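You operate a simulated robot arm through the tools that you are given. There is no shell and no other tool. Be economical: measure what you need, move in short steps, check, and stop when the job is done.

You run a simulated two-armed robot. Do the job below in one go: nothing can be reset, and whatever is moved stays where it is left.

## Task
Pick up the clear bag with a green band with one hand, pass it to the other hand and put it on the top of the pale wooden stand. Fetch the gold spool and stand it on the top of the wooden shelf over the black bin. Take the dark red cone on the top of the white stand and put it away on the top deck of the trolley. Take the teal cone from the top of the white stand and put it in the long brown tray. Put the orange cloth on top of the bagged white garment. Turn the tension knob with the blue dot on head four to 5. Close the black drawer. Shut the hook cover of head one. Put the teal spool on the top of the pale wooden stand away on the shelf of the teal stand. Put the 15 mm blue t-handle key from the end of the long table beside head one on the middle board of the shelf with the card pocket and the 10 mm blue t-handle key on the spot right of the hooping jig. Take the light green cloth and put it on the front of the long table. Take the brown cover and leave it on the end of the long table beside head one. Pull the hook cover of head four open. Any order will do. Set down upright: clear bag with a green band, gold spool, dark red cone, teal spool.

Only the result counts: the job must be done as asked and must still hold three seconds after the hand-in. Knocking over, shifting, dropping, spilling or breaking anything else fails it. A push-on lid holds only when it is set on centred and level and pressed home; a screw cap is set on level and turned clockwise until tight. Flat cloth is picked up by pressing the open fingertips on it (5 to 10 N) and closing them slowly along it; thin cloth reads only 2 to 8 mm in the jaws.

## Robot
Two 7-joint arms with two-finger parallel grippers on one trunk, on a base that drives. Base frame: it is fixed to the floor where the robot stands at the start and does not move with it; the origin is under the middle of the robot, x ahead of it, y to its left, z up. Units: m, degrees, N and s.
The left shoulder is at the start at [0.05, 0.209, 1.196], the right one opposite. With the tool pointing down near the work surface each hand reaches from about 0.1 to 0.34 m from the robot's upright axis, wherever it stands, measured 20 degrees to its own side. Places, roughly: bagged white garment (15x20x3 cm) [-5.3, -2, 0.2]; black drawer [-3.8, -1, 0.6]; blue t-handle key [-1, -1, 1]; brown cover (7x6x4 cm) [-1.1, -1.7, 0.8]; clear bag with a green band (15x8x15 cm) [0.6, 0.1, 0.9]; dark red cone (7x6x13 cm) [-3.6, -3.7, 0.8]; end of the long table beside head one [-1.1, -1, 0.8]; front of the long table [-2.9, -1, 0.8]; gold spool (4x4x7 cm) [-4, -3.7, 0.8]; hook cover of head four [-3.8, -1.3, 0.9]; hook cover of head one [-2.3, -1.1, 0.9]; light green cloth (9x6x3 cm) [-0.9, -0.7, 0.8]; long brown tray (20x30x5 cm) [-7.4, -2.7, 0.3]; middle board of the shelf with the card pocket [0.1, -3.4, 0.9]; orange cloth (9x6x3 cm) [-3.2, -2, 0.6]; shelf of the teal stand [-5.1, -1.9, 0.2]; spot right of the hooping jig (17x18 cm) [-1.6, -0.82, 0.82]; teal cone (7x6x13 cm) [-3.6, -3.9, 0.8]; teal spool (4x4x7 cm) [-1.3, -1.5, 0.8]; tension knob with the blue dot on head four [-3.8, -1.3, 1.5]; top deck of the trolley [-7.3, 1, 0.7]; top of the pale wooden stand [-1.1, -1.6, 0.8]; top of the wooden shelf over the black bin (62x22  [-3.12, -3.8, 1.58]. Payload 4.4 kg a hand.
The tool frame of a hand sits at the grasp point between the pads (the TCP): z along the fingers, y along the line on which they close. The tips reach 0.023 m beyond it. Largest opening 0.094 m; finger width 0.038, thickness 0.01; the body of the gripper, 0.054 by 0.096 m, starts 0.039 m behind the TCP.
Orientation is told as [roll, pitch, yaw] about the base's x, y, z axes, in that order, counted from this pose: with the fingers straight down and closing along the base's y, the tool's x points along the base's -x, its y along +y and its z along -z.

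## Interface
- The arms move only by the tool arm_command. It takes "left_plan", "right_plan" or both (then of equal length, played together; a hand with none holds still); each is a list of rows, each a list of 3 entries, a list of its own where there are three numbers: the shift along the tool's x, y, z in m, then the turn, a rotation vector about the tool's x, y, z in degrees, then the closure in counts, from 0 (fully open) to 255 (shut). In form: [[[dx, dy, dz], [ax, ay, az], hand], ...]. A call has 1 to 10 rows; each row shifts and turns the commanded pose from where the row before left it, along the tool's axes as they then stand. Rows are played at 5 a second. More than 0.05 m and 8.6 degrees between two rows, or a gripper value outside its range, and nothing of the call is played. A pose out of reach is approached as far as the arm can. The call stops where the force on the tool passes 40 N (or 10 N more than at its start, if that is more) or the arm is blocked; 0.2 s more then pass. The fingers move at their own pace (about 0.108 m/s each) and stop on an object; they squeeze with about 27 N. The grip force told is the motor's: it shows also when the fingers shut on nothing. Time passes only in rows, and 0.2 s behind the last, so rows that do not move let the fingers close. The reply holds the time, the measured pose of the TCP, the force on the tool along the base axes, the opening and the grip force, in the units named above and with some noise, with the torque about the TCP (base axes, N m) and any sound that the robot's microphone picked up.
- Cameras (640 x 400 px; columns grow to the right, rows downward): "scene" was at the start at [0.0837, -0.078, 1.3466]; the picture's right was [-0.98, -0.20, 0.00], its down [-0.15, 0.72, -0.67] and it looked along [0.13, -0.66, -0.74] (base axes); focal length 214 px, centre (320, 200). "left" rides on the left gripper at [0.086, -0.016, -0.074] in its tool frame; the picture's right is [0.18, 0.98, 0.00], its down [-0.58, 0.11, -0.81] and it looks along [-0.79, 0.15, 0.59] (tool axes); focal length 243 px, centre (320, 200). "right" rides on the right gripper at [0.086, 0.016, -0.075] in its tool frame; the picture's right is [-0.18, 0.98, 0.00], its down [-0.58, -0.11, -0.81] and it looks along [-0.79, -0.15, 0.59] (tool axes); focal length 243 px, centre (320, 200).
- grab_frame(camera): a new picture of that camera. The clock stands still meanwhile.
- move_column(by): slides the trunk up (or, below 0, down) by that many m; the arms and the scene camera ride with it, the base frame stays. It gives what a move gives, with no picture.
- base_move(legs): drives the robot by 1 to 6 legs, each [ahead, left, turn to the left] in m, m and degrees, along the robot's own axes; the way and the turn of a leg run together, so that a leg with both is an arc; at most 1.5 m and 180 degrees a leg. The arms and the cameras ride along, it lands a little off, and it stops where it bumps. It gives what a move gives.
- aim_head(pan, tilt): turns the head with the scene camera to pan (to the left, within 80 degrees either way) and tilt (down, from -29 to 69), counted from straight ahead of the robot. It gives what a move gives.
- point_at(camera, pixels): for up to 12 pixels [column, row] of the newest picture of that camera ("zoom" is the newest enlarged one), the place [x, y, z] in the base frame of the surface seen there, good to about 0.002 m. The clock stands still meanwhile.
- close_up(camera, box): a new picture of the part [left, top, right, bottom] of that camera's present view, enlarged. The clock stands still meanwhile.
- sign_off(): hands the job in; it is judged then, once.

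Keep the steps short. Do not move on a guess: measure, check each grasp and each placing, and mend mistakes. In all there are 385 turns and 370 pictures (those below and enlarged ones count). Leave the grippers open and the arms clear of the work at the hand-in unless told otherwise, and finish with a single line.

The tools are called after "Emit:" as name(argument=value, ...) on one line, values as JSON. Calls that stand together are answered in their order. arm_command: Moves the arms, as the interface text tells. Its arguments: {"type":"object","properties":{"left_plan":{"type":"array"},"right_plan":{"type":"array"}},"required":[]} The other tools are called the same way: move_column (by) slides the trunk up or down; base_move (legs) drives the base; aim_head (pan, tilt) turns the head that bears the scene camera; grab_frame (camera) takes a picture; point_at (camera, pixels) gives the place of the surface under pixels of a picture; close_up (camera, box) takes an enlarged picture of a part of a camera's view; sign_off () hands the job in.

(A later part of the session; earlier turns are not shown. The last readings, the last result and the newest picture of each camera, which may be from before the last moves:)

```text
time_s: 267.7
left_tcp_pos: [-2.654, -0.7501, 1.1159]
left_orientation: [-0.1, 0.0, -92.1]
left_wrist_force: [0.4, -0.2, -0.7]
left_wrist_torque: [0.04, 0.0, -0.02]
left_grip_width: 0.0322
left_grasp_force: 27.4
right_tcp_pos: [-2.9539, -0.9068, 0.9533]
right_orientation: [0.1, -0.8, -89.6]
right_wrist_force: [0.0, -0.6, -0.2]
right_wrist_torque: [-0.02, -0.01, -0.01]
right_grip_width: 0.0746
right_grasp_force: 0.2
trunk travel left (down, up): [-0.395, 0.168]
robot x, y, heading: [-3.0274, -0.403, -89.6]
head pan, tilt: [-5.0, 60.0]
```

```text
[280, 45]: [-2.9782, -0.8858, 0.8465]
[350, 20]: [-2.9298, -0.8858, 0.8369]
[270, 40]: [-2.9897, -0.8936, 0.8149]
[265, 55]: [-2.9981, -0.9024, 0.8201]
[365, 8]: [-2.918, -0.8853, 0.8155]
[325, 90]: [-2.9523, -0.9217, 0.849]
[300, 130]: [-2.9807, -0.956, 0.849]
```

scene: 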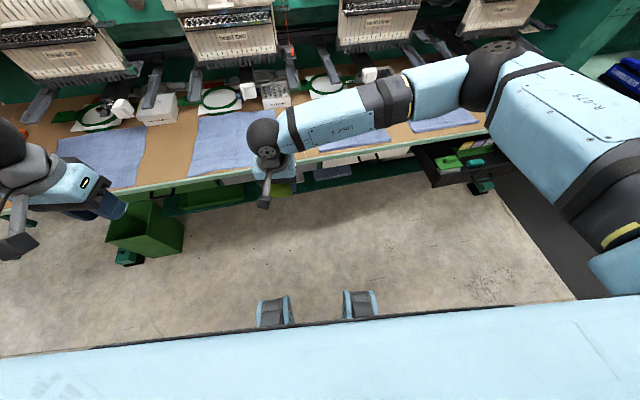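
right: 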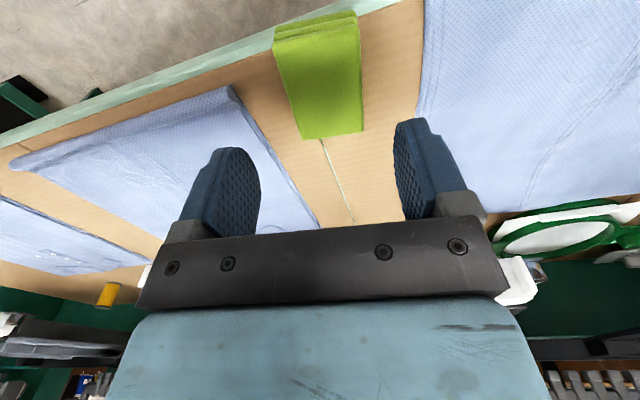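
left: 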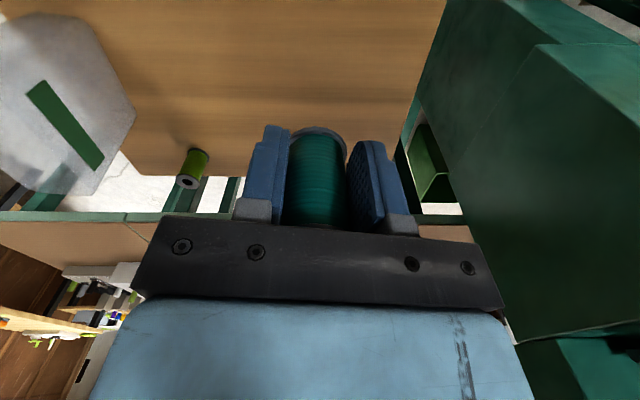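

Light green cloth is down. Now to head one: move over and look at its hook cover.

Emit:
base_move(legs=[[-0.2, 0, 0], [0, 0.75, 0]])

Emit:
aim_head(pan=5, tilt=25)

Emit:
grab_frame(camera="scene")

```text
time_s: 275.9
left_tcp_pos: [-1.9057, -0.5458, 1.1171]
left_orientation: [-0.1, 0.2, -91.9]
left_wrist_force: [-0.1, 0.1, 0.2]
left_wrist_torque: [0.0, -0.01, 0.0]
left_grip_width: 0.0325
left_grasp_force: 26.7
right_tcp_pos: [-2.2087, -0.7025, 0.954]
right_orientation: [0.0, -0.7, -89.4]
right_wrist_force: [-0.7, 0.3, -0.5]
right_wrist_torque: [-0.05, 0.03, -0.01]
right_grip_width: 0.0751
right_grasp_force: 0.0
trunk travel left (down, up): [-0.395, 0.168]
robot x, y, heading: [-2.2773, -0.2033, -89.9]
head pan, tilt: [-5.0, 60.0]
```

```text
time_s: 276.9
left_tcp_pos: [-1.9079, -0.5464, 1.1158]
left_orientation: [-0.2, 0.1, -92.0]
left_wrist_force: [0.6, 0.0, -0.8]
left_wrist_torque: [0.02, 0.02, 0.0]
left_grip_width: 0.0324
left_grasp_force: 27.3
right_tcp_pos: [-2.2063, -0.7027, 0.9549]
right_orientation: [0.1, -0.8, -89.3]
right_wrist_force: [-0.5, -0.7, 0.3]
right_wrist_torque: [0.01, -0.01, 0.02]
right_grip_width: 0.0749
right_grasp_force: 0.0
trunk travel left (down, up): [-0.395, 0.168]
robot x, y, heading: [-2.2776, -0.2006, -89.8]
head pan, tilt: [5.0, 25.0]
```

```text
275 pictures are left
```

scene: 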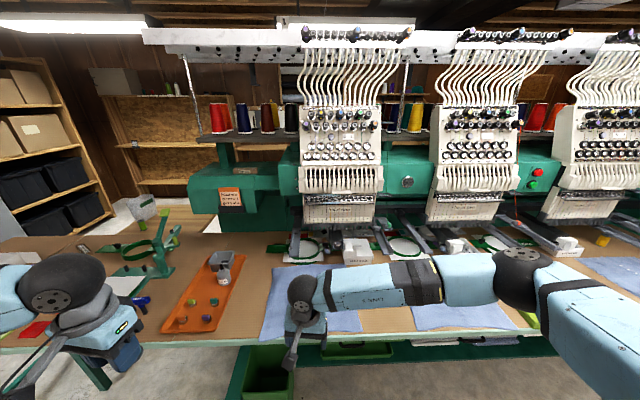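

Emit:
close_up(camera="scene", box=[260, 200, 420, 300])

Emit:
close_up(camera="scene", box=[400, 190, 600, 290])

```text
4.00 times, centred on (340, 250) of scene
```

zoom: 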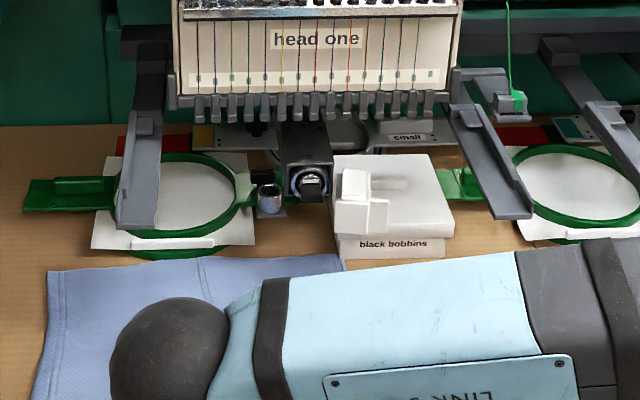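

```text
3.20 times, centred on (500, 240) of scene
```

zoom: 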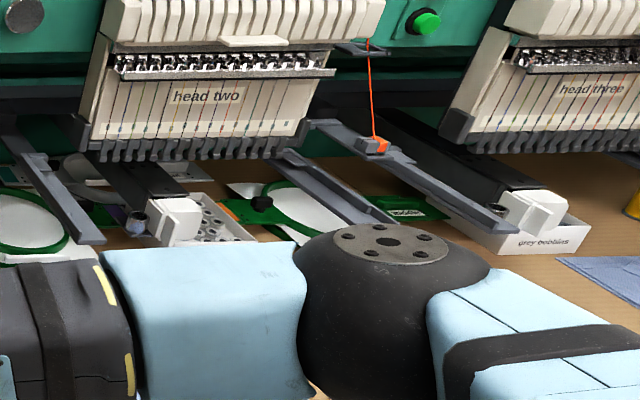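

Emit:
close_up(camera="scene", box=[320, 225, 384, 265])

Emit:
point_at(camera="zoom", pixels=[[180, 210], [200, 120], [330, 160], [440, 140], [440, 210], [330, 260], [500, 240], [200, 260], [120, 260], [350, 110], [360, 340], [240, 240]])

```text
10.00 times, centred on (352, 245) of scene
```

zoom: 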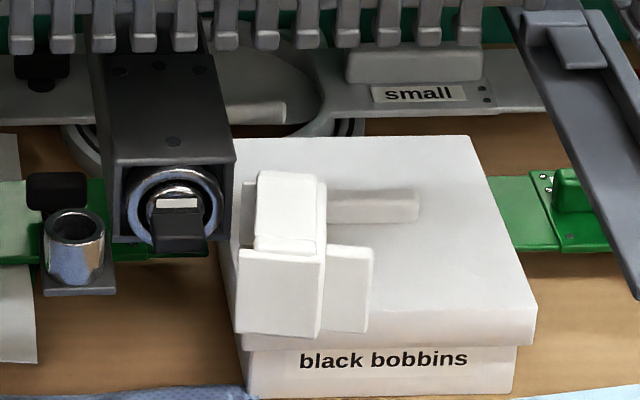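

```text
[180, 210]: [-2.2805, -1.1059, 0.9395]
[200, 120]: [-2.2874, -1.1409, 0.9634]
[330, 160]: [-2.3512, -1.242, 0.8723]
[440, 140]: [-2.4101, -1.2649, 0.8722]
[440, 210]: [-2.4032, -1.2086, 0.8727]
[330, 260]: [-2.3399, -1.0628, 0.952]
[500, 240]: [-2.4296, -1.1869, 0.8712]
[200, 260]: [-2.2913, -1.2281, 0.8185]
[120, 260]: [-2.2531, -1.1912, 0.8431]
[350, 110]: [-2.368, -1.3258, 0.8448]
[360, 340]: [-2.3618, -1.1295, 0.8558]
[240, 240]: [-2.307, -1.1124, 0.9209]
```

Emit:
point_at(camera="zoom", pixels=[[290, 210], [285, 180], [265, 290], [310, 290], [350, 290], [250, 200], [320, 215], [370, 210], [410, 210], [345, 255], [300, 325], [240, 320]])

Emit:
close_up(camera="scene", box=[425, 215, 481, 250])

```text
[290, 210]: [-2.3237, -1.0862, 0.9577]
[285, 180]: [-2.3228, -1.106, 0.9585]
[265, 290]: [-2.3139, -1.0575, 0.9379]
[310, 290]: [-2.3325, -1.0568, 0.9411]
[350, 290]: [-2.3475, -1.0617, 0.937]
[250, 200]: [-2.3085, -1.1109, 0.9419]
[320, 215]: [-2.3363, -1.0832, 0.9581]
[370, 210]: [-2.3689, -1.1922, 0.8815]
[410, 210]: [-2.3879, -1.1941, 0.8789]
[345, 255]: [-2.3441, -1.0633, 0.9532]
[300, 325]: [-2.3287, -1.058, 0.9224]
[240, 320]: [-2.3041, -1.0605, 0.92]
```

```text
11.43 times, centred on (453, 232) of scene
```

zoom: 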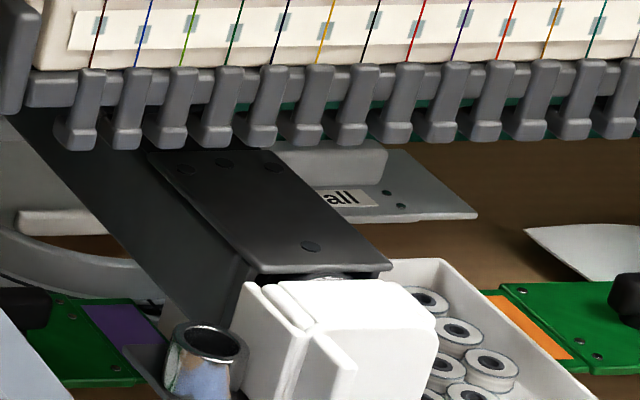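

Emit:
close_up(camera="scene", box=[260, 160, 420, 270])

Emit:
point_at(camera="zoom", pixels=[[310, 190], [310, 225], [200, 250], [430, 255], [140, 370], [150, 280], [470, 270], [500, 320], [520, 370], [490, 230], [310, 130], [510, 250]])

```text
3.64 times, centred on (340, 215) of scene
```

zoom: 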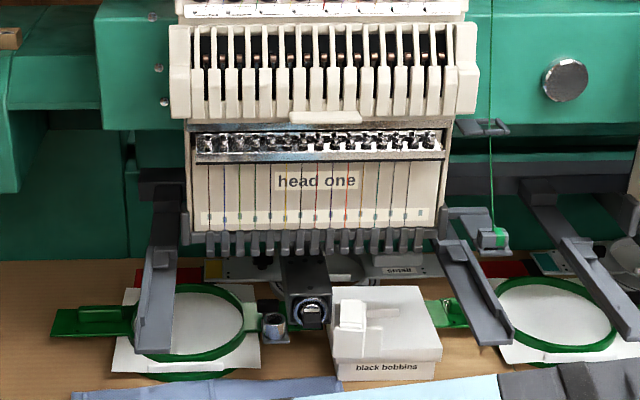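

```text
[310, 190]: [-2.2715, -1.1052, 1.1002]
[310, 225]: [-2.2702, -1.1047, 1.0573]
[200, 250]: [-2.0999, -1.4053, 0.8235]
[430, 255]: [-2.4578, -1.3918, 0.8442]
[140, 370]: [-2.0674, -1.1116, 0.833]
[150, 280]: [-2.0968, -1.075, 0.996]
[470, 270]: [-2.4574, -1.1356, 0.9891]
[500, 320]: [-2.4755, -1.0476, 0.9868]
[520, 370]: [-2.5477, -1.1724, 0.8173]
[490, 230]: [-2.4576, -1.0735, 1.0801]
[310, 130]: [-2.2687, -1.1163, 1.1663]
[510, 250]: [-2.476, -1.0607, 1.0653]
```

The head‑one cover is swung open about a vertical hinge near (−2.306, −1.11). I tilt the right hand forward 45° with closed fingers, and move the base closer, to push it round.

Emit:
arm_command(right_plan=[[[0, 0, 0], [0, -7.5, 0], 255], [[0, 0, 0], [0, -7.5, 0], 255], [[0, 0, 0], [0, -7.5, 0], 255], [[0, 0, 0], [0, -7.5, 0], 255], [[0, 0, 0], [0, -7.5, 0], 255], [[0, 0, 0], [0, -7, 0], 255]])

Emit:
base_move(legs=[[0, -0.16, 0], [0.26, 0, 0]])

Emit:
grab_frame(camera="scene")

Emit:
grab_frame(camera="right")

```text
time_s: 278.3
left_tcp_pos: [-1.9059, -0.5453, 1.1166]
left_orientation: [-0.1, 0.1, -91.9]
left_wrist_force: [0.5, -0.5, -0.1]
left_wrist_torque: [0.0, 0.01, 0.01]
left_grip_width: 0.0323
left_grasp_force: 26.6
right_tcp_pos: [-2.206, -0.7022, 0.9539]
right_orientation: [0.3, -45.4, -89.5]
right_wrist_force: [-0.7, -0.6, 0.8]
right_wrist_torque: [-0.01, 0.0, -0.01]
right_grip_width: 0.0
right_grasp_force: 26.8
trunk travel left (down, up): [-0.395, 0.168]
robot x, y, heading: [-2.2804, -0.2009, -89.6]
head pan, tilt: [5.0, 25.0]
```

```text
time_s: 281.8
left_tcp_pos: [-2.0665, -0.8053, 1.1168]
left_orientation: [-0.1, 0.1, -91.9]
left_wrist_force: [-0.7, 0.2, -0.3]
left_wrist_torque: [0.04, -0.01, 0.03]
left_grip_width: 0.0321
left_grasp_force: 26.5
right_tcp_pos: [-2.3647, -0.9625, 0.9537]
right_orientation: [0.0, -45.2, -89.6]
right_wrist_force: [-0.7, 0.0, -0.1]
right_wrist_torque: [0.01, -0.02, -0.02]
right_grip_width: 0.0
right_grasp_force: 27.5
trunk travel left (down, up): [-0.395, 0.168]
robot x, y, heading: [-2.4421, -0.464, -89.8]
head pan, tilt: [5.0, 25.0]
```

```text
269 pictures are left
```

scene: 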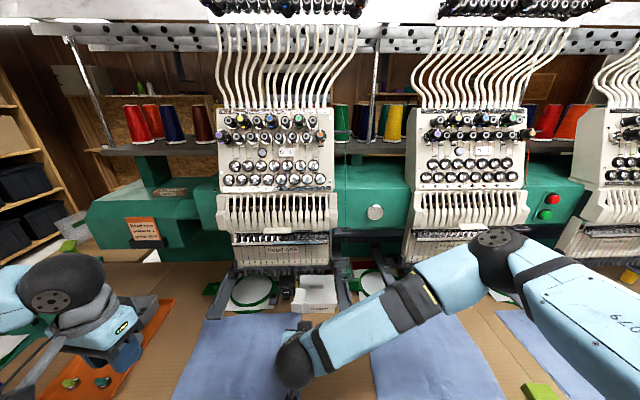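

```text
268 pictures are left
```

right: 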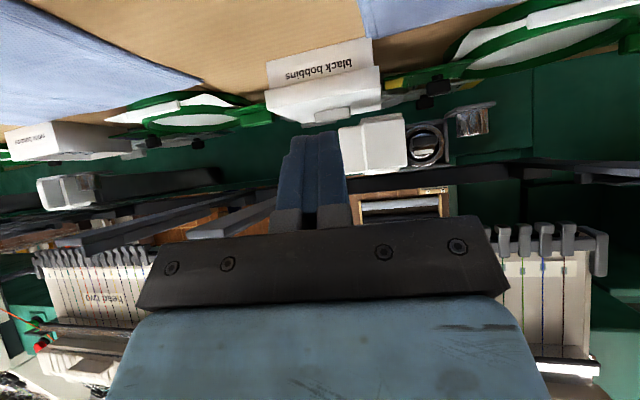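

Emit:
point_at(camera="right", pixels=[[342, 130], [342, 155], [372, 145], [400, 150], [403, 118], [370, 120], [378, 170], [427, 145], [320, 115], [350, 110], [475, 120]])

Emit:
close_up(camera="right", box=[260, 60, 500, 210])

```text
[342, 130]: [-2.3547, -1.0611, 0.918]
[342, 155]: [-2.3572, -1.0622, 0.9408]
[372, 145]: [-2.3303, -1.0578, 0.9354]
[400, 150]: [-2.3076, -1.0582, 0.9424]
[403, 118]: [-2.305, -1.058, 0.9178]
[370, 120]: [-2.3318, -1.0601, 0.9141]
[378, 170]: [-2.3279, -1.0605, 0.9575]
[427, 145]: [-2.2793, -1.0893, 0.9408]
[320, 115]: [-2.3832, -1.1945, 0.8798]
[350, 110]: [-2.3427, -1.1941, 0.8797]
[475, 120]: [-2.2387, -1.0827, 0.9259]
```

```text
2.67 times, centred on (380, 135) of right
```

zoom: 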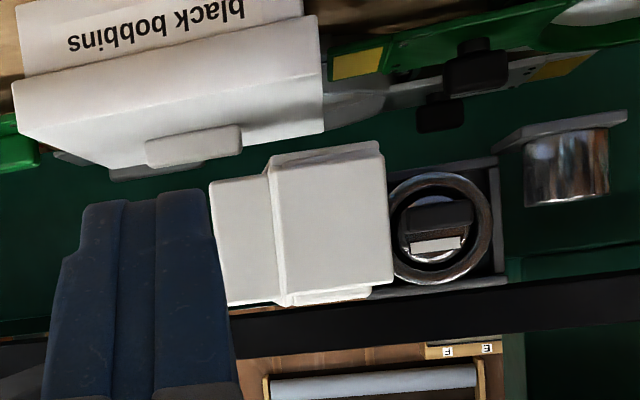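

Emit:
arm_command(right_plan=[[[0, -0.012, 0], [0, 0, 0], 255], [[-0.03, 0, 0.03], [0, 0, 0], 255], [[-0.03, 0, 0.03], [0, 0, 0], 255], [[0, 0, 0], [0, 0, 0], 255]])

Emit:
close_up(camera="right", box=[200, 20, 500, 230])

```text
time_s: 282.8
left_tcp_pos: [-2.0662, -0.8054, 1.1158]
left_orientation: [-0.1, 0.2, -92.0]
left_wrist_force: [-0.2, 0.1, -0.7]
left_wrist_torque: [-0.03, -0.01, -0.02]
left_grip_width: 0.0322
left_grasp_force: 27.1
right_tcp_pos: [-2.3778, -1.0469, 0.9548]
right_orientation: [0.1, -45.3, -89.6]
right_wrist_force: [0.1, -0.6, -0.3]
right_wrist_torque: [0.0, 0.0, 0.01]
right_grip_width: 0.0
right_grasp_force: 26.9
trunk travel left (down, up): [-0.395, 0.168]
robot x, y, heading: [-2.4372, -0.4587, -89.4]
head pan, tilt: [5.0, 25.0]
```

```text
1.90 times, centred on (350, 125) of right
```

zoom: 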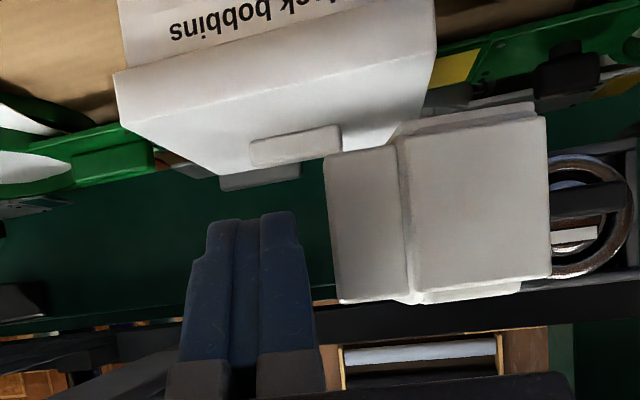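

Emit:
arm_command(right_plan=[[[-0.004, 0, 0.004], [0, 0, 0], 255], [[0, 0.011, 0], [0, 0, 0], 255], [[0.01, 0.014, -0.01], [0, 0, 0], 255], [[0.007, 0.017, -0.007], [0, 0, 0], 255], [[0.004, 0.019, -0.004], [0, 0, 0], 255]])

Emit:
close_up(camera="right", box=[200, 20, 500, 230])

```text
time_s: 284.0
left_tcp_pos: [-2.0656, -0.806, 1.1159]
left_orientation: [-0.2, 0.0, -92.0]
left_wrist_force: [-0.3, -0.3, -1.4]
left_wrist_torque: [0.03, -0.01, 0.02]
left_grip_width: 0.0323
left_grasp_force: 27.0
right_tcp_pos: [-2.3155, -1.0215, 0.9555]
right_orientation: [0.1, -45.3, -89.5]
right_wrist_force: [-0.2, 0.8, 0.2]
right_wrist_torque: [0.01, -0.02, -0.01]
right_grip_width: 0.0
right_grasp_force: 26.7
trunk travel left (down, up): [-0.395, 0.168]
robot x, y, heading: [-2.4397, -0.4631, -89.8]
head pan, tilt: [5.0, 25.0]
```

```text
1.90 times, centred on (350, 125) of right
```

zoom: 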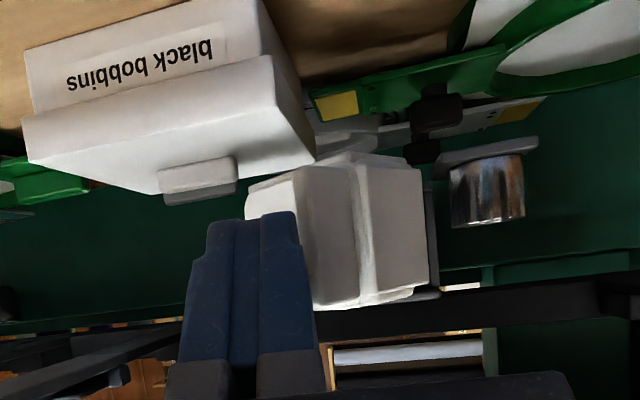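

Emit:
arm_command(right_plan=[[[0, 0.02, 0], [0, 0, 0], 255], [[-0.003, 0.0195, 0.003], [0, 0, 0], 255], [[-0.007, 0.017, 0.007], [0, 0, 0], 255], [[-0.006, 0.006, 0.006], [0, 0, 0], 255]])

Emit:
close_up(camera="right", box=[200, 20, 500, 230])

```text
time_s: 284.8
left_tcp_pos: [-2.0689, -0.803, 1.1185]
left_orientation: [0.1, 0.0, -92.2]
left_wrist_force: [0.7, -0.6, 0.4]
left_wrist_torque: [0.01, 0.03, 0.01]
left_grip_width: 0.0322
left_grasp_force: 26.8
right_tcp_pos: [-2.2675, -1.0297, 0.9532]
right_orientation: [-0.2, -44.9, -89.8]
right_wrist_force: [-21.3, 24.4, 16.7]
right_wrist_torque: [-0.41, -0.06, -0.45]
right_grip_width: 0.0
right_grasp_force: 27.3
trunk travel left (down, up): [-0.395, 0.168]
robot x, y, heading: [-2.4425, -0.4613, -90.0]
head pan, tilt: [5.0, 25.0]
stopped in row 4 (right hand): the force on the tool passed its limit at 45 N (the readings are from after the stop); the commanded pose is now the measured one
```

```text
1.90 times, centred on (350, 125) of right
```

zoom: 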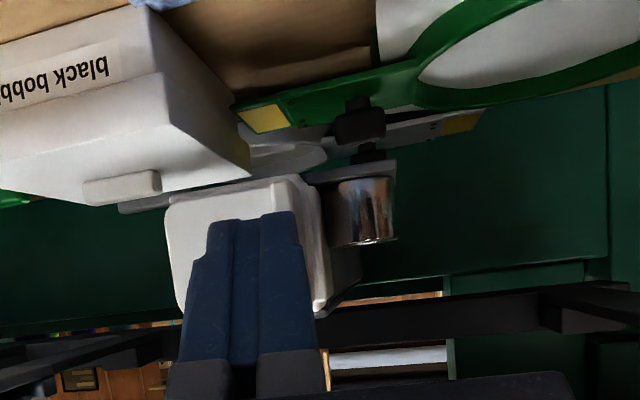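

Emit:
arm_command(right_plan=[[[0.02, -0.01, -0.02], [0, 0, 0], 255], [[0.03, 0, -0.03], [0, 0, 0], 255], [[0.03, 0, -0.03], [0, 0, 0], 255]])

Emit:
close_up(camera="right", box=[200, 20, 500, 230])

Emit:
close_up(camera="scene", box=[220, 230, 380, 330])

```text
time_s: 285.6
left_tcp_pos: [-2.0655, -0.8055, 1.1174]
left_orientation: [-0.1, 0.1, -92.1]
left_wrist_force: [-0.1, -0.2, 0.2]
left_wrist_torque: [0.02, -0.01, 0.01]
left_grip_width: 0.0321
left_grasp_force: 27.3
right_tcp_pos: [-2.2755, -0.9182, 0.9503]
right_orientation: [-0.2, -44.9, -89.4]
right_wrist_force: [-0.3, -0.4, -0.2]
right_wrist_torque: [0.03, -0.02, 0.01]
right_grip_width: 0.0
right_grasp_force: 27.5
trunk travel left (down, up): [-0.395, 0.168]
robot x, y, heading: [-2.4416, -0.4629, -90.0]
head pan, tilt: [5.0, 25.0]
```

```text
1.90 times, centred on (350, 125) of right
```

zoom: 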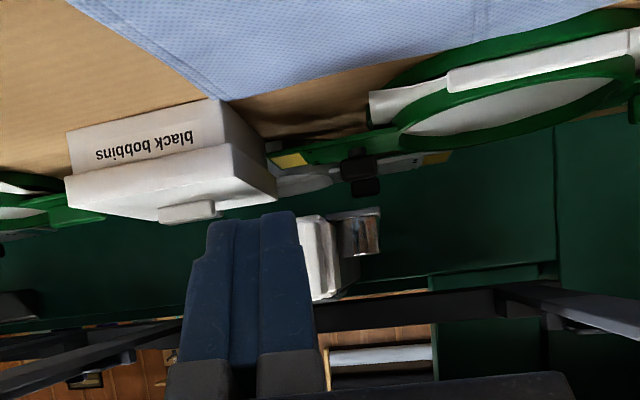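

```text
4.00 times, centred on (300, 280) of scene
```

zoom: 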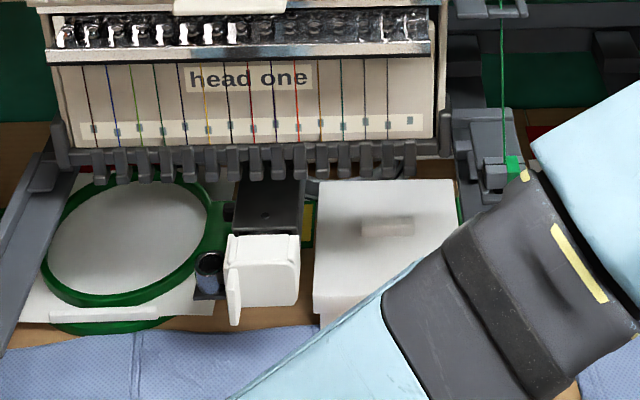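

Emit:
point_at(camera="zoom", pixels=[[250, 285], [270, 285], [290, 285], [245, 245], [292, 240], [268, 243], [233, 300]])

```text
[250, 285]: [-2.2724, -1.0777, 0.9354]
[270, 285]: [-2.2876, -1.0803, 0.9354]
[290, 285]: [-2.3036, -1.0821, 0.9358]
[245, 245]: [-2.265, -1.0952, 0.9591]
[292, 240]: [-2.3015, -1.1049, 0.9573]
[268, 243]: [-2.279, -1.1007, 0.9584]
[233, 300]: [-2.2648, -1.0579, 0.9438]
```

Emit:
grab_frame(camera="scene")

Emit:
close_up(camera="scene", box=[540, 220, 640, 290])

```text
261 pictures are left
```

scene: 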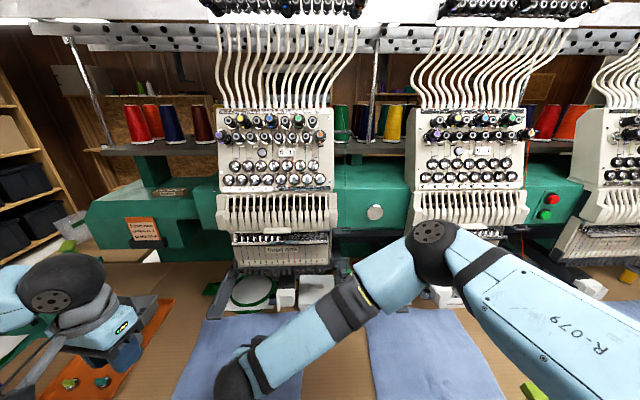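

```text
5.71 times, centred on (590, 255) of scene
```

zoom: 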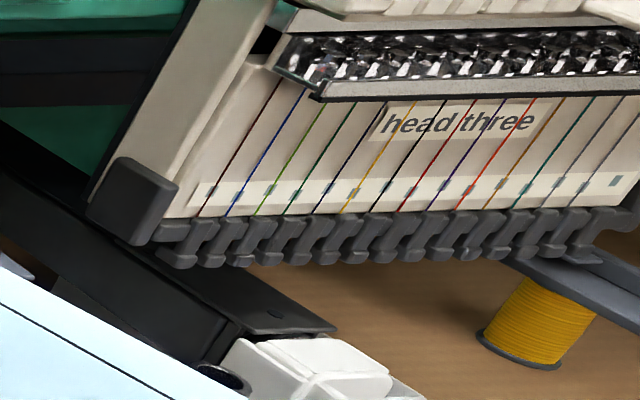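

Emit:
close_up(camera="scene", box=[424, 275, 480, 315])

```text
10.00 times, centred on (452, 295) of scene
```

zoom: 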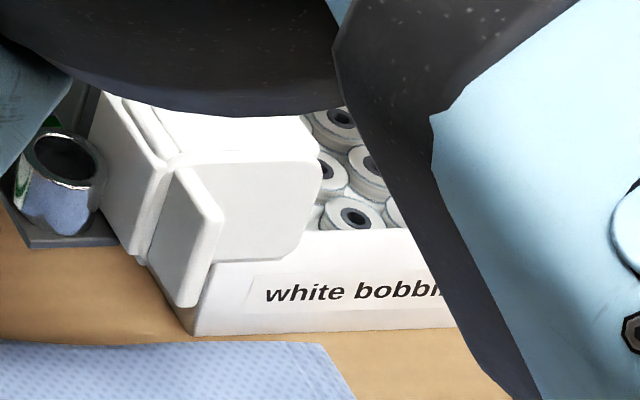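

Emit:
point_at(camera="zoom", pixels=[[220, 205], [250, 200], [290, 190], [240, 150], [300, 150], [195, 230]])

```text
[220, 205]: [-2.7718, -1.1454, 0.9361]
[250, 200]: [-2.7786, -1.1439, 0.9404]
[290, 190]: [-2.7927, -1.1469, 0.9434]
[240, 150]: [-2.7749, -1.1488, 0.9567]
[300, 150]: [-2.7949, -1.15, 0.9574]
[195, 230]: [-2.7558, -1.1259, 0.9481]
```

Head one's cover is shut (same alignment as its neighbours). Now go to head four, aligning with the row (heading −82.5).

Emit:
base_move(legs=[[-0.3, 0, 0], [0, -1.42, 0], [0, 0, 7.5]])

Emit:
aim_head(pan=0, tilt=35)

Emit:
grab_frame(camera="scene")

```text
time_s: 300.5
left_tcp_pos: [-3.4404, -0.4661, 1.1168]
left_orientation: [-0.1, 0.2, -84.0]
left_wrist_force: [0.4, 0.2, -0.4]
left_wrist_torque: [0.01, -0.02, 0.01]
left_grip_width: 0.0322
left_grasp_force: 27.0
right_tcp_pos: [-3.6303, -0.6074, 0.951]
right_orientation: [-0.4, -45.0, -81.3]
right_wrist_force: [0.4, 0.3, 0.4]
right_wrist_torque: [0.01, -0.01, -0.02]
right_grip_width: 0.0
right_grasp_force: 27.0
trunk travel left (down, up): [-0.395, 0.168]
robot x, y, heading: [-3.8609, -0.1797, -81.7]
head pan, tilt: [5.0, 25.0]
```

```text
time_s: 301.2
left_tcp_pos: [-3.4409, -0.4655, 1.1167]
left_orientation: [-0.1, 0.2, -83.9]
left_wrist_force: [-0.5, -0.6, -0.3]
left_wrist_torque: [-0.04, 0.02, 0.0]
left_grip_width: 0.0323
left_grasp_force: 27.0
right_tcp_pos: [-3.6295, -0.6078, 0.9502]
right_orientation: [-0.3, -44.8, -81.4]
right_wrist_force: [-0.1, -0.8, -0.2]
right_wrist_torque: [0.03, 0.01, 0.05]
right_grip_width: 0.0
right_grasp_force: 27.0
trunk travel left (down, up): [-0.395, 0.168]
robot x, y, heading: [-3.8577, -0.1749, -81.6]
head pan, tilt: [0.0, 35.0]
```

```text
258 pictures are left
```

scene: 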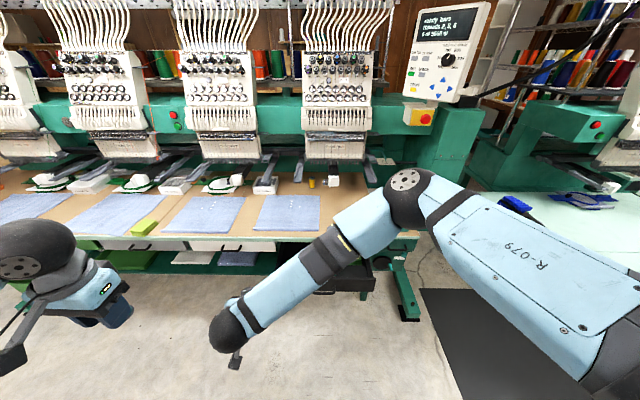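

Emit:
close_up(camera="scene", box=[285, 40, 395, 110])

Emit:
close_up(camera="scene", box=[240, 130, 400, 230])

```text
5.71 times, centred on (340, 75) of scene
```

zoom: 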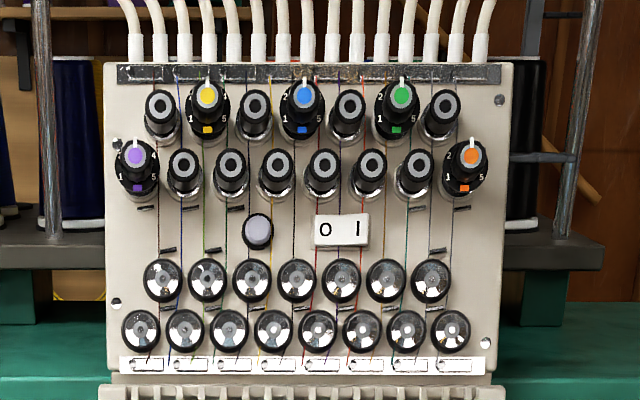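

```text
4.00 times, centred on (320, 180) of scene
```

zoom: 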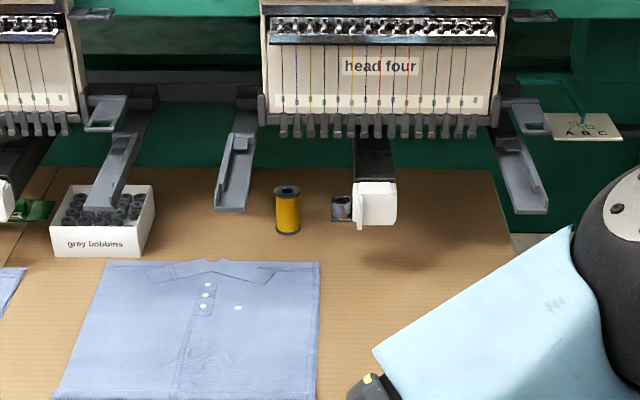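

Emit:
close_up(camera="scene", box=[325, 48, 349, 66])

Emit:
point_at(camera="zoom", pixels=[[320, 180], [320, 240], [300, 130], [350, 200], [200, 200], [320, 330]])

```text
16.00 times, centred on (337, 57) of scene
```

zoom: 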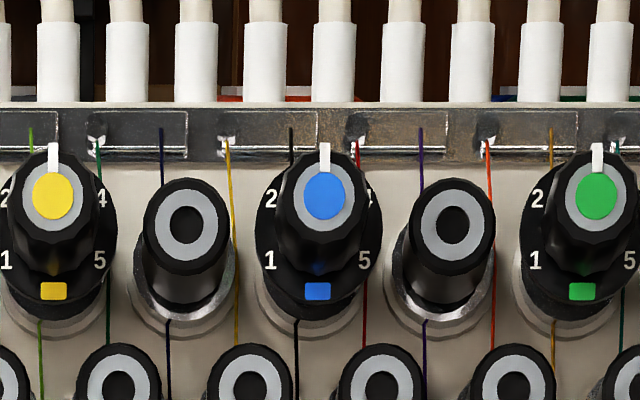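

```text
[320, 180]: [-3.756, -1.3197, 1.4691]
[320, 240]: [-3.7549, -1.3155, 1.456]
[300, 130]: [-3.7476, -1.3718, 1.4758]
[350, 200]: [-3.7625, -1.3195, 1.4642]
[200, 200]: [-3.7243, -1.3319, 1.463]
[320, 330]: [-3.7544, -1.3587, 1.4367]
```

Emit:
close_up(camera="scene", box=[285, 40, 395, 110])

Emit:
point_at(camera="zoom", pixels=[[115, 240], [500, 240], [120, 350], [495, 350], [115, 100], [505, 130], [280, 240], [305, 245], [208, 95], [303, 92], [399, 92], [255, 103]])

```text
5.71 times, centred on (340, 75) of scene
```

zoom: 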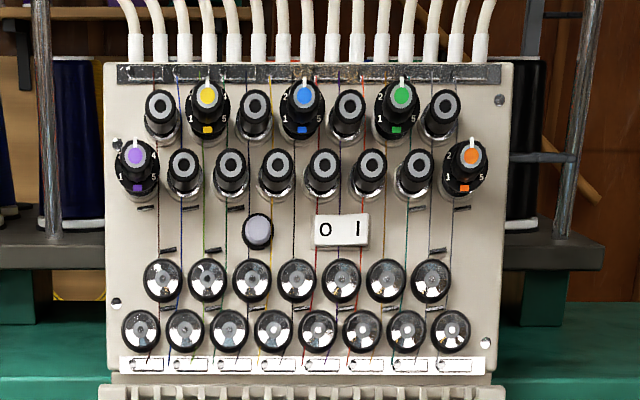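

```text
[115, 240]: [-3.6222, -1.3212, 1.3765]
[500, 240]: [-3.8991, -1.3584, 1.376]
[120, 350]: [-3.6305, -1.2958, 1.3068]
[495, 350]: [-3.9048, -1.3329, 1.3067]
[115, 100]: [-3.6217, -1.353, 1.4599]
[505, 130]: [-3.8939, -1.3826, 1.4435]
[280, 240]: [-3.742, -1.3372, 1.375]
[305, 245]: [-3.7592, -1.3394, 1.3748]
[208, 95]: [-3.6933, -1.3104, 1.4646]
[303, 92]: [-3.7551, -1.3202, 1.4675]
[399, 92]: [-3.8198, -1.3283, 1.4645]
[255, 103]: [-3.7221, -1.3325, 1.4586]
```

Panel leans back 21°, its normal is (−0.124, 0.925, 0.358); the blue‑dot knob's face is at (−3.7555, −1.320, 1.4665), 18 mm proud of its neighbours. I raise the trunk, level the right hand to that axis and lift it.

Emit:
move_column(by=0.16)

Emit:
arm_command(right_plan=[[[-0.028, 0, -0.028], [0, -8, 0], 150], [[-0.031, 0, -0.025], [0, -8, 0], 150], [[-0.034, 0, -0.02], [0, -8, 0], 150], [[-0.0374, 0, -0.0143], [0, 0, 0], 150], [[-0.0374, 0, -0.0143], [0, 0, 0], 150], [[-0.0374, 0, -0.0143], [0, 0, 0], 150], [[-0.0374, 0, -0.0143], [0, 0, 0], 150], [[-0.0374, 0, -0.0143], [0, 0, 0], 150], [[-0.0374, 0, -0.0143], [0, 0, 0], 150]])

Emit:
grab_frame(camera="right")

```text
time_s: 303.0
left_tcp_pos: [-3.4397, -0.4661, 1.2767]
left_orientation: [-0.1, 0.1, -84.0]
left_wrist_force: [-0.6, -0.6, -1.3]
left_wrist_torque: [0.02, -0.01, -0.01]
left_grip_width: 0.0325
left_grasp_force: 26.8
right_tcp_pos: [-3.6311, -0.608, 1.1119]
right_orientation: [-0.3, -45.0, -81.4]
right_wrist_force: [0.4, -0.4, -0.1]
right_wrist_torque: [-0.01, 0.0, 0.01]
right_grip_width: 0.0001
right_grasp_force: 27.1
trunk travel left (down, up): [-0.555, 0.008]
robot x, y, heading: [-3.8621, -0.1772, -81.6]
head pan, tilt: [0.0, 35.0]
```

```text
time_s: 305.0
left_tcp_pos: [-3.4405, -0.466, 1.277]
left_orientation: [-0.1, 0.0, -84.0]
left_wrist_force: [-0.9, -0.7, -0.5]
left_wrist_torque: [0.02, 0.02, 0.02]
left_grip_width: 0.0321
left_grasp_force: 26.9
right_tcp_pos: [-3.6297, -0.6052, 1.4721]
right_orientation: [-0.6, -68.9, -81.1]
right_wrist_force: [-0.3, -0.3, 0.0]
right_wrist_torque: [-0.01, 0.02, 0.0]
right_grip_width: 0.0388
right_grasp_force: 0.1
trunk travel left (down, up): [-0.555, 0.008]
robot x, y, heading: [-3.8542, -0.1777, -81.9]
head pan, tilt: [0.0, 35.0]
```

```text
253 pictures are left
```

right: 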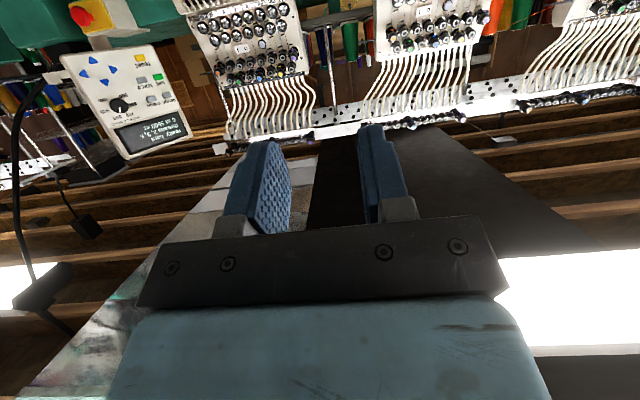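

The open black drawer is in the way, so it goes first. Look at it.

Emit:
aim_head(pan=0, tilt=55)

Emit:
grab_frame(camera="scene")

```text
time_s: 305.9
left_tcp_pos: [-3.4404, -0.4658, 1.2759]
left_orientation: [-0.1, 0.1, -84.0]
left_wrist_force: [-0.2, -0.5, 0.9]
left_wrist_torque: [0.02, 0.01, 0.02]
left_grip_width: 0.0325
left_grasp_force: 27.0
right_tcp_pos: [-3.6281, -0.6069, 1.4706]
right_orientation: [-0.7, -69.0, -81.1]
right_wrist_force: [0.9, 0.8, -0.3]
right_wrist_torque: [-0.01, 0.0, -0.02]
right_grip_width: 0.0384
right_grasp_force: 0.2
trunk travel left (down, up): [-0.555, 0.008]
robot x, y, heading: [-3.8585, -0.1757, -81.5]
head pan, tilt: [0.0, 55.0]
```

```text
252 pictures are left
```

scene: 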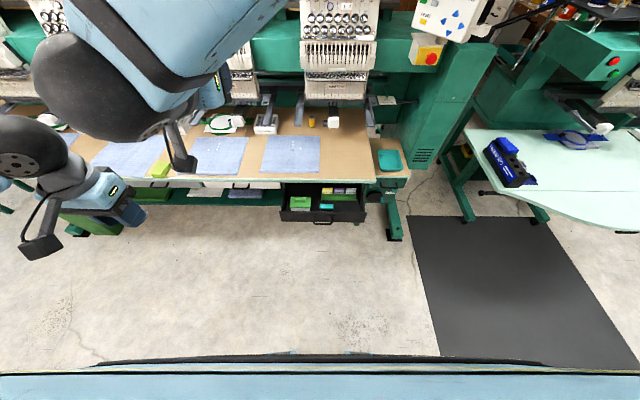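

Emit:
close_up(camera="scene", box=[260, 165, 420, 255])

Emit:
point_at(camera="zoom", pixels=[[80, 180], [410, 180], [240, 190], [240, 215], [85, 215], [405, 215], [240, 225], [250, 70], [100, 75], [430, 75], [240, 65], [260, 140]])

```text
4.00 times, centred on (340, 210) of scene
```

zoom: 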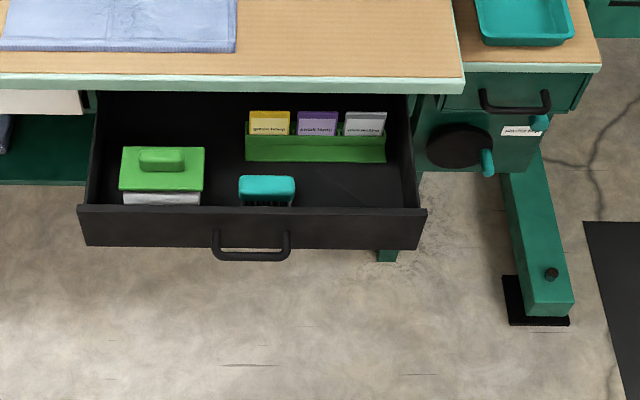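

```text
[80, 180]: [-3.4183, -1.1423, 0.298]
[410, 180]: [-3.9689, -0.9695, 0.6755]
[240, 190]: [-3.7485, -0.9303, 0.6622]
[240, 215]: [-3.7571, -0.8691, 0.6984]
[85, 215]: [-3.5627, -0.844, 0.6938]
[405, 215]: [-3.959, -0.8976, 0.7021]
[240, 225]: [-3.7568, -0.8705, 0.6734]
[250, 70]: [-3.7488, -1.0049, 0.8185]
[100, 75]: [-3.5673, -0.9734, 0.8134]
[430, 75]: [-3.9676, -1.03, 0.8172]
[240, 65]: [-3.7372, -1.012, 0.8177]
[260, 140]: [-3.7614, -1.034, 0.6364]
```

Drawer front is at y ≈ −0.865, top z 0.705; table edge y ≈ −1.0. I lower the trunk and bring the closed right fingers level with the drawer front.

Emit:
move_column(by=-0.53)

Emit:
base_move(legs=[[0.1, -0.15, 0]])

Emit:
arm_command(right_plan=[[[0.0374, 0, 0.0143], [0, 0, 0], 255], [[0.0374, 0, 0.0143], [0, 0, 0], 255], [[0.0374, 0, 0.0143], [0, 0, 0], 255], [[0.0374, 0, 0.0143], [0, 0, 0], 255], [[0.0374, 0, 0.0143], [0, 0, 0], 255], [[0.0374, 0, 0.0143], [0, 0, 0], 255]])

Emit:
grab_frame(camera="scene")

Emit:
grab_frame(camera="right")

```text
refused: -0.53 is not a number from -0.4 to 0.4
```

```text
time_s: 307.8
left_tcp_pos: [-3.5726, -0.5839, 1.2761]
left_orientation: [-0.1, 0.1, -84.1]
left_wrist_force: [-1.1, 0.1, -0.2]
left_wrist_torque: [0.0, -0.01, -0.01]
left_grip_width: 0.0322
left_grasp_force: 26.8
right_tcp_pos: [-3.7611, -0.7235, 1.4707]
right_orientation: [-0.8, -68.9, -81.1]
right_wrist_force: [-0.1, -0.2, 0.3]
right_wrist_torque: [0.03, 0.01, 0.02]
right_grip_width: 0.0387
right_grasp_force: 0.1
trunk travel left (down, up): [-0.555, 0.008]
robot x, y, heading: [-3.9888, -0.2962, -81.8]
head pan, tilt: [0.0, 55.0]
```

```text
time_s: 309.2
left_tcp_pos: [-3.5745, -0.5852, 1.2755]
left_orientation: [0.1, 0.1, -84.0]
left_wrist_force: [-0.1, -1.2, -0.7]
left_wrist_torque: [0.04, 0.0, -0.02]
left_grip_width: 0.0322
left_grasp_force: 27.3
right_tcp_pos: [-3.7648, -0.7254, 1.2315]
right_orientation: [-0.7, -68.8, -81.2]
right_wrist_force: [-0.2, 0.5, 0.0]
right_wrist_torque: [-0.01, 0.01, -0.02]
right_grip_width: 0.0
right_grasp_force: 27.2
trunk travel left (down, up): [-0.555, 0.008]
robot x, y, heading: [-3.9968, -0.2962, -81.8]
head pan, tilt: [0.0, 55.0]
```

```text
250 pictures are left
```

scene: 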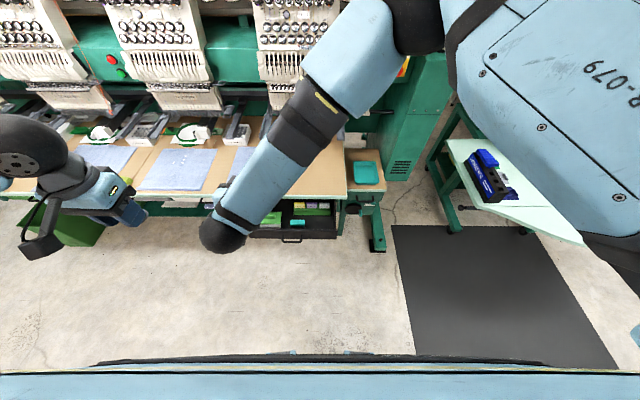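

```text
249 pictures are left
```

right: 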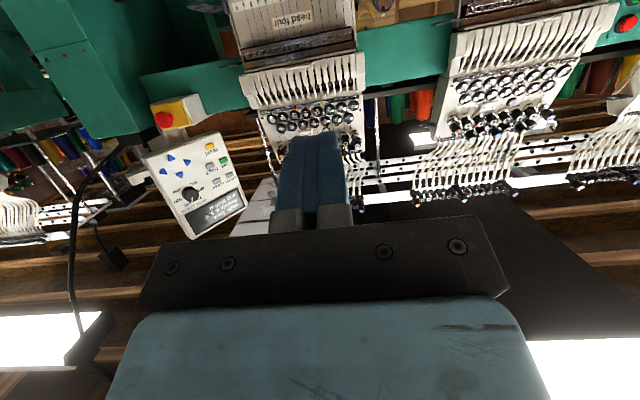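

Emit:
move_column(by=-0.3)

Emit:
aim_head(pan=-20, tilt=45)

Emit:
grab_frame(camera="scene")

```text
time_s: 312.2
left_tcp_pos: [-3.5731, -0.5848, 0.9766]
left_orientation: [-0.1, 0.2, -84.1]
left_wrist_force: [-0.4, 0.4, 0.4]
left_wrist_torque: [-0.01, -0.02, 0.02]
left_grip_width: 0.0321
left_grasp_force: 26.9
right_tcp_pos: [-3.7638, -0.7243, 0.9316]
right_orientation: [-0.5, -69.0, -81.2]
right_wrist_force: [0.4, 0.3, 0.3]
right_wrist_torque: [-0.01, -0.01, 0.02]
right_grip_width: 0.0001
right_grasp_force: 26.9
trunk travel left (down, up): [-0.255, 0.308]
robot x, y, heading: [-3.9915, -0.2951, -81.7]
head pan, tilt: [0.0, 55.0]
```

```text
time_s: 313.0
left_tcp_pos: [-3.5735, -0.5843, 0.9756]
left_orientation: [0.0, 0.1, -84.0]
left_wrist_force: [-0.8, -0.2, -0.8]
left_wrist_torque: [0.01, 0.02, 0.04]
left_grip_width: 0.0323
left_grasp_force: 27.2
right_tcp_pos: [-3.7651, -0.7239, 0.9315]
right_orientation: [-0.7, -68.8, -81.2]
right_wrist_force: [1.0, 0.1, 1.0]
right_wrist_torque: [-0.01, 0.01, -0.04]
right_grip_width: 0.0001
right_grasp_force: 26.7
trunk travel left (down, up): [-0.255, 0.308]
robot x, y, heading: [-3.9937, -0.2962, -81.7]
head pan, tilt: [-20.0, 45.0]
```

```text
248 pictures are left
```

scene: 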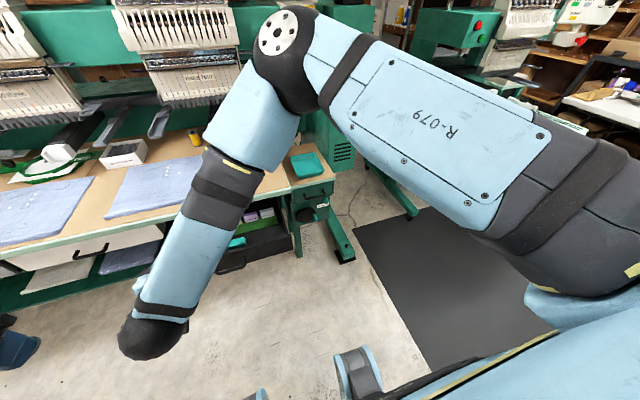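

Emit:
point_at(camera="scene", pixels=[[285, 35], [285, 105], [250, 150], [225, 190], [180, 270], [150, 340], [400, 120]])

```text
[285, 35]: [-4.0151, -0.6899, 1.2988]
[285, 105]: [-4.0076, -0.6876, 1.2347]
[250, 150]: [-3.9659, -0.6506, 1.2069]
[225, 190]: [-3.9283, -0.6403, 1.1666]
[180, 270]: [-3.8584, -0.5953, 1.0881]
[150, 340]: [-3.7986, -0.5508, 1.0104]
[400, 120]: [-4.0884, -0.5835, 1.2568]
```

Emit:
move_column(by=-0.24)

Emit:
arm_command(right_plan=[[[0, 0.04, 0], [0, 0, 0], 255], [[0, 0.035, 0], [0, 0, 0], 255]])

Emit:
grab_frame(camera="right")

```text
time_s: 315.5
left_tcp_pos: [-3.575, -0.5849, 0.7362]
left_orientation: [-0.1, 0.1, -84.1]
left_wrist_force: [0.3, 0.1, 0.2]
left_wrist_torque: [0.01, -0.02, 0.02]
left_grip_width: 0.0323
left_grasp_force: 26.5
right_tcp_pos: [-3.7639, -0.7234, 0.6904]
right_orientation: [-0.6, -69.0, -81.1]
right_wrist_force: [-0.4, -0.7, 0.4]
right_wrist_torque: [0.02, 0.03, 0.03]
right_grip_width: 0.0
right_grasp_force: 27.0
trunk travel left (down, up): [-0.015, 0.548]
robot x, y, heading: [-3.9928, -0.2969, -81.7]
head pan, tilt: [-20.0, 45.0]
```

```text
time_s: 316.1
left_tcp_pos: [-3.5728, -0.5845, 0.7365]
left_orientation: [0.0, 0.1, -84.1]
left_wrist_force: [0.2, -0.9, -0.5]
left_wrist_torque: [0.05, 0.02, 0.0]
left_grip_width: 0.0322
left_grasp_force: 26.7
right_tcp_pos: [-3.6896, -0.7133, 0.6905]
right_orientation: [-0.7, -69.0, -81.1]
right_wrist_force: [0.7, 1.0, -0.3]
right_wrist_torque: [0.02, 0.0, 0.01]
right_grip_width: 0.0
right_grasp_force: 26.8
trunk travel left (down, up): [-0.015, 0.548]
robot x, y, heading: [-3.9917, -0.2958, -81.7]
head pan, tilt: [-20.0, 45.0]
```

```text
247 pictures are left
```

right: 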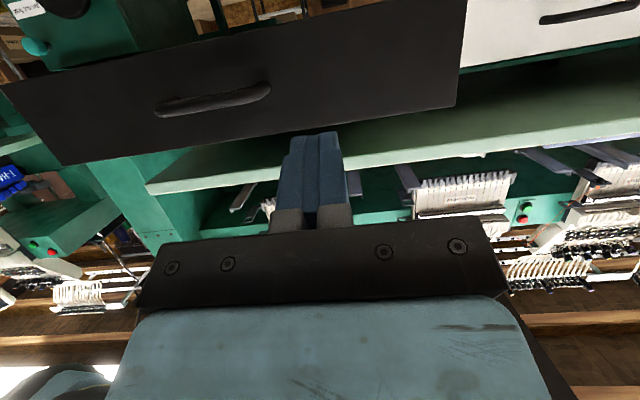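

Emit:
arm_command(right_plan=[[[0.013, 0, 0.005], [0, 0, 0], 255]])

Emit:
base_move(legs=[[0.09, 0, 0]])

Emit:
arm_command(right_plan=[[[-0.0072, 0, 0.0187], [0, 0, 0], 255], [[-0.0072, 0, 0.0187], [0, 0, 0], 255], [[-0.0072, 0, 0.0187], [0, 0, 0], 255]])

Emit:
grab_frame(camera="right")

```text
time_s: 316.5
left_tcp_pos: [-3.5738, -0.5841, 0.7366]
left_orientation: [-0.1, 0.2, -84.1]
left_wrist_force: [-0.3, 0.6, 0.2]
left_wrist_torque: [0.0, 0.01, -0.01]
left_grip_width: 0.0322
left_grasp_force: 26.9
right_tcp_pos: [-3.6903, -0.7139, 0.6777]
right_orientation: [-0.7, -68.8, -81.2]
right_wrist_force: [-0.2, 0.7, -0.5]
right_wrist_torque: [0.02, -0.01, 0.02]
right_grip_width: 0.0001
right_grasp_force: 26.7
trunk travel left (down, up): [-0.015, 0.548]
robot x, y, heading: [-3.9888, -0.2946, -81.6]
head pan, tilt: [-20.0, 45.0]
```

```text
time_s: 317.6
left_tcp_pos: [-3.5612, -0.6741, 0.7361]
left_orientation: [-0.1, 0.2, -84.2]
left_wrist_force: [-0.3, -0.9, 0.1]
left_wrist_torque: [0.0, 0.01, 0.0]
left_grip_width: 0.0325
left_grasp_force: 26.9
right_tcp_pos: [-3.6779, -0.8033, 0.6765]
right_orientation: [-0.8, -68.9, -81.1]
right_wrist_force: [0.1, -0.2, -0.8]
right_wrist_torque: [0.01, 0.03, 0.01]
right_grip_width: 0.0
right_grasp_force: 27.2
trunk travel left (down, up): [-0.015, 0.548]
robot x, y, heading: [-3.9778, -0.3818, -81.4]
head pan, tilt: [-20.0, 45.0]
```

```text
time_s: 318.4
left_tcp_pos: [-3.56, -0.6745, 0.7369]
left_orientation: [-0.2, 0.1, -84.2]
left_wrist_force: [-0.5, 0.1, -0.1]
left_wrist_torque: [0.01, 0.02, 0.01]
left_grip_width: 0.032
left_grasp_force: 26.8
right_tcp_pos: [-3.6692, -0.8619, 0.6771]
right_orientation: [-0.5, -68.9, -81.2]
right_wrist_force: [1.1, 0.3, 0.9]
right_wrist_torque: [0.0, 0.03, -0.02]
right_grip_width: 0.0001
right_grasp_force: 26.6
trunk travel left (down, up): [-0.015, 0.548]
robot x, y, heading: [-3.9768, -0.3836, -81.7]
head pan, tilt: [-20.0, 45.0]
```

```text
246 pictures are left
```

right: 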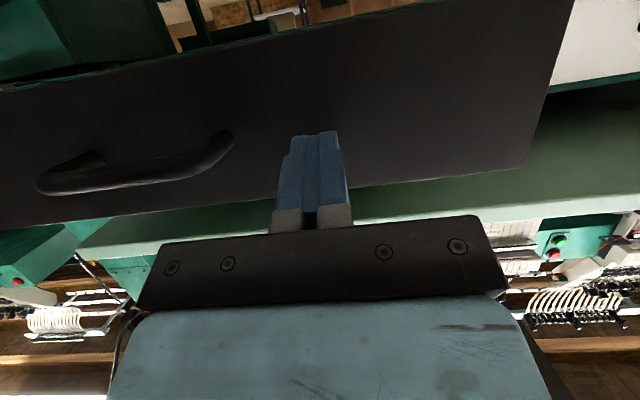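

Emit:
arm_command(right_plan=[[[-0.0072, 0, 0.0187], [0, 0, 0], 255], [[-0.0072, 0, 0.0187], [0, 0, 0], 255], [[-0.0072, 0, 0.0187], [0, 0, 0], 255], [[-0.0072, 0, 0.0187], [0, 0, 0], 255], [[-0.0036, 0, 0.0093], [0, 0, 0], 255], [[-0.0036, 0, 0.0093], [0, 0, 0], 255]])

Emit:
grab_frame(camera="right")

```text
time_s: 319.8
left_tcp_pos: [-3.5607, -0.6729, 0.7365]
left_orientation: [-0.1, 0.1, -84.2]
left_wrist_force: [0.6, 0.0, -1.1]
left_wrist_torque: [0.03, -0.04, 0.0]
left_grip_width: 0.0321
left_grasp_force: 27.6
right_tcp_pos: [-3.6554, -0.9621, 0.6779]
right_orientation: [-0.6, -68.8, -81.1]
right_wrist_force: [-0.3, -0.2, 0.8]
right_wrist_torque: [-0.01, 0.04, 0.03]
right_grip_width: 0.0
right_grasp_force: 26.7
trunk travel left (down, up): [-0.015, 0.548]
robot x, y, heading: [-3.9762, -0.3838, -81.7]
head pan, tilt: [-20.0, 45.0]
```

```text
245 pictures are left
```

right: 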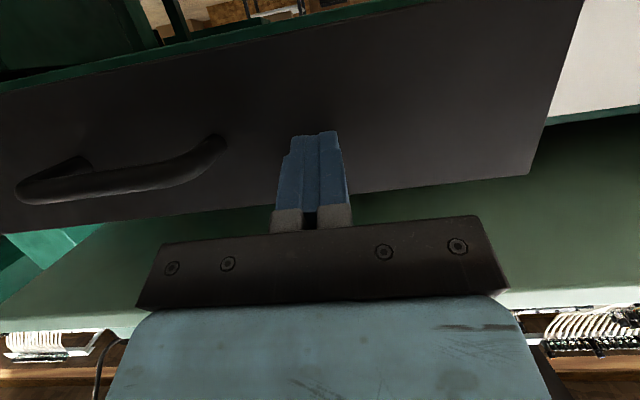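

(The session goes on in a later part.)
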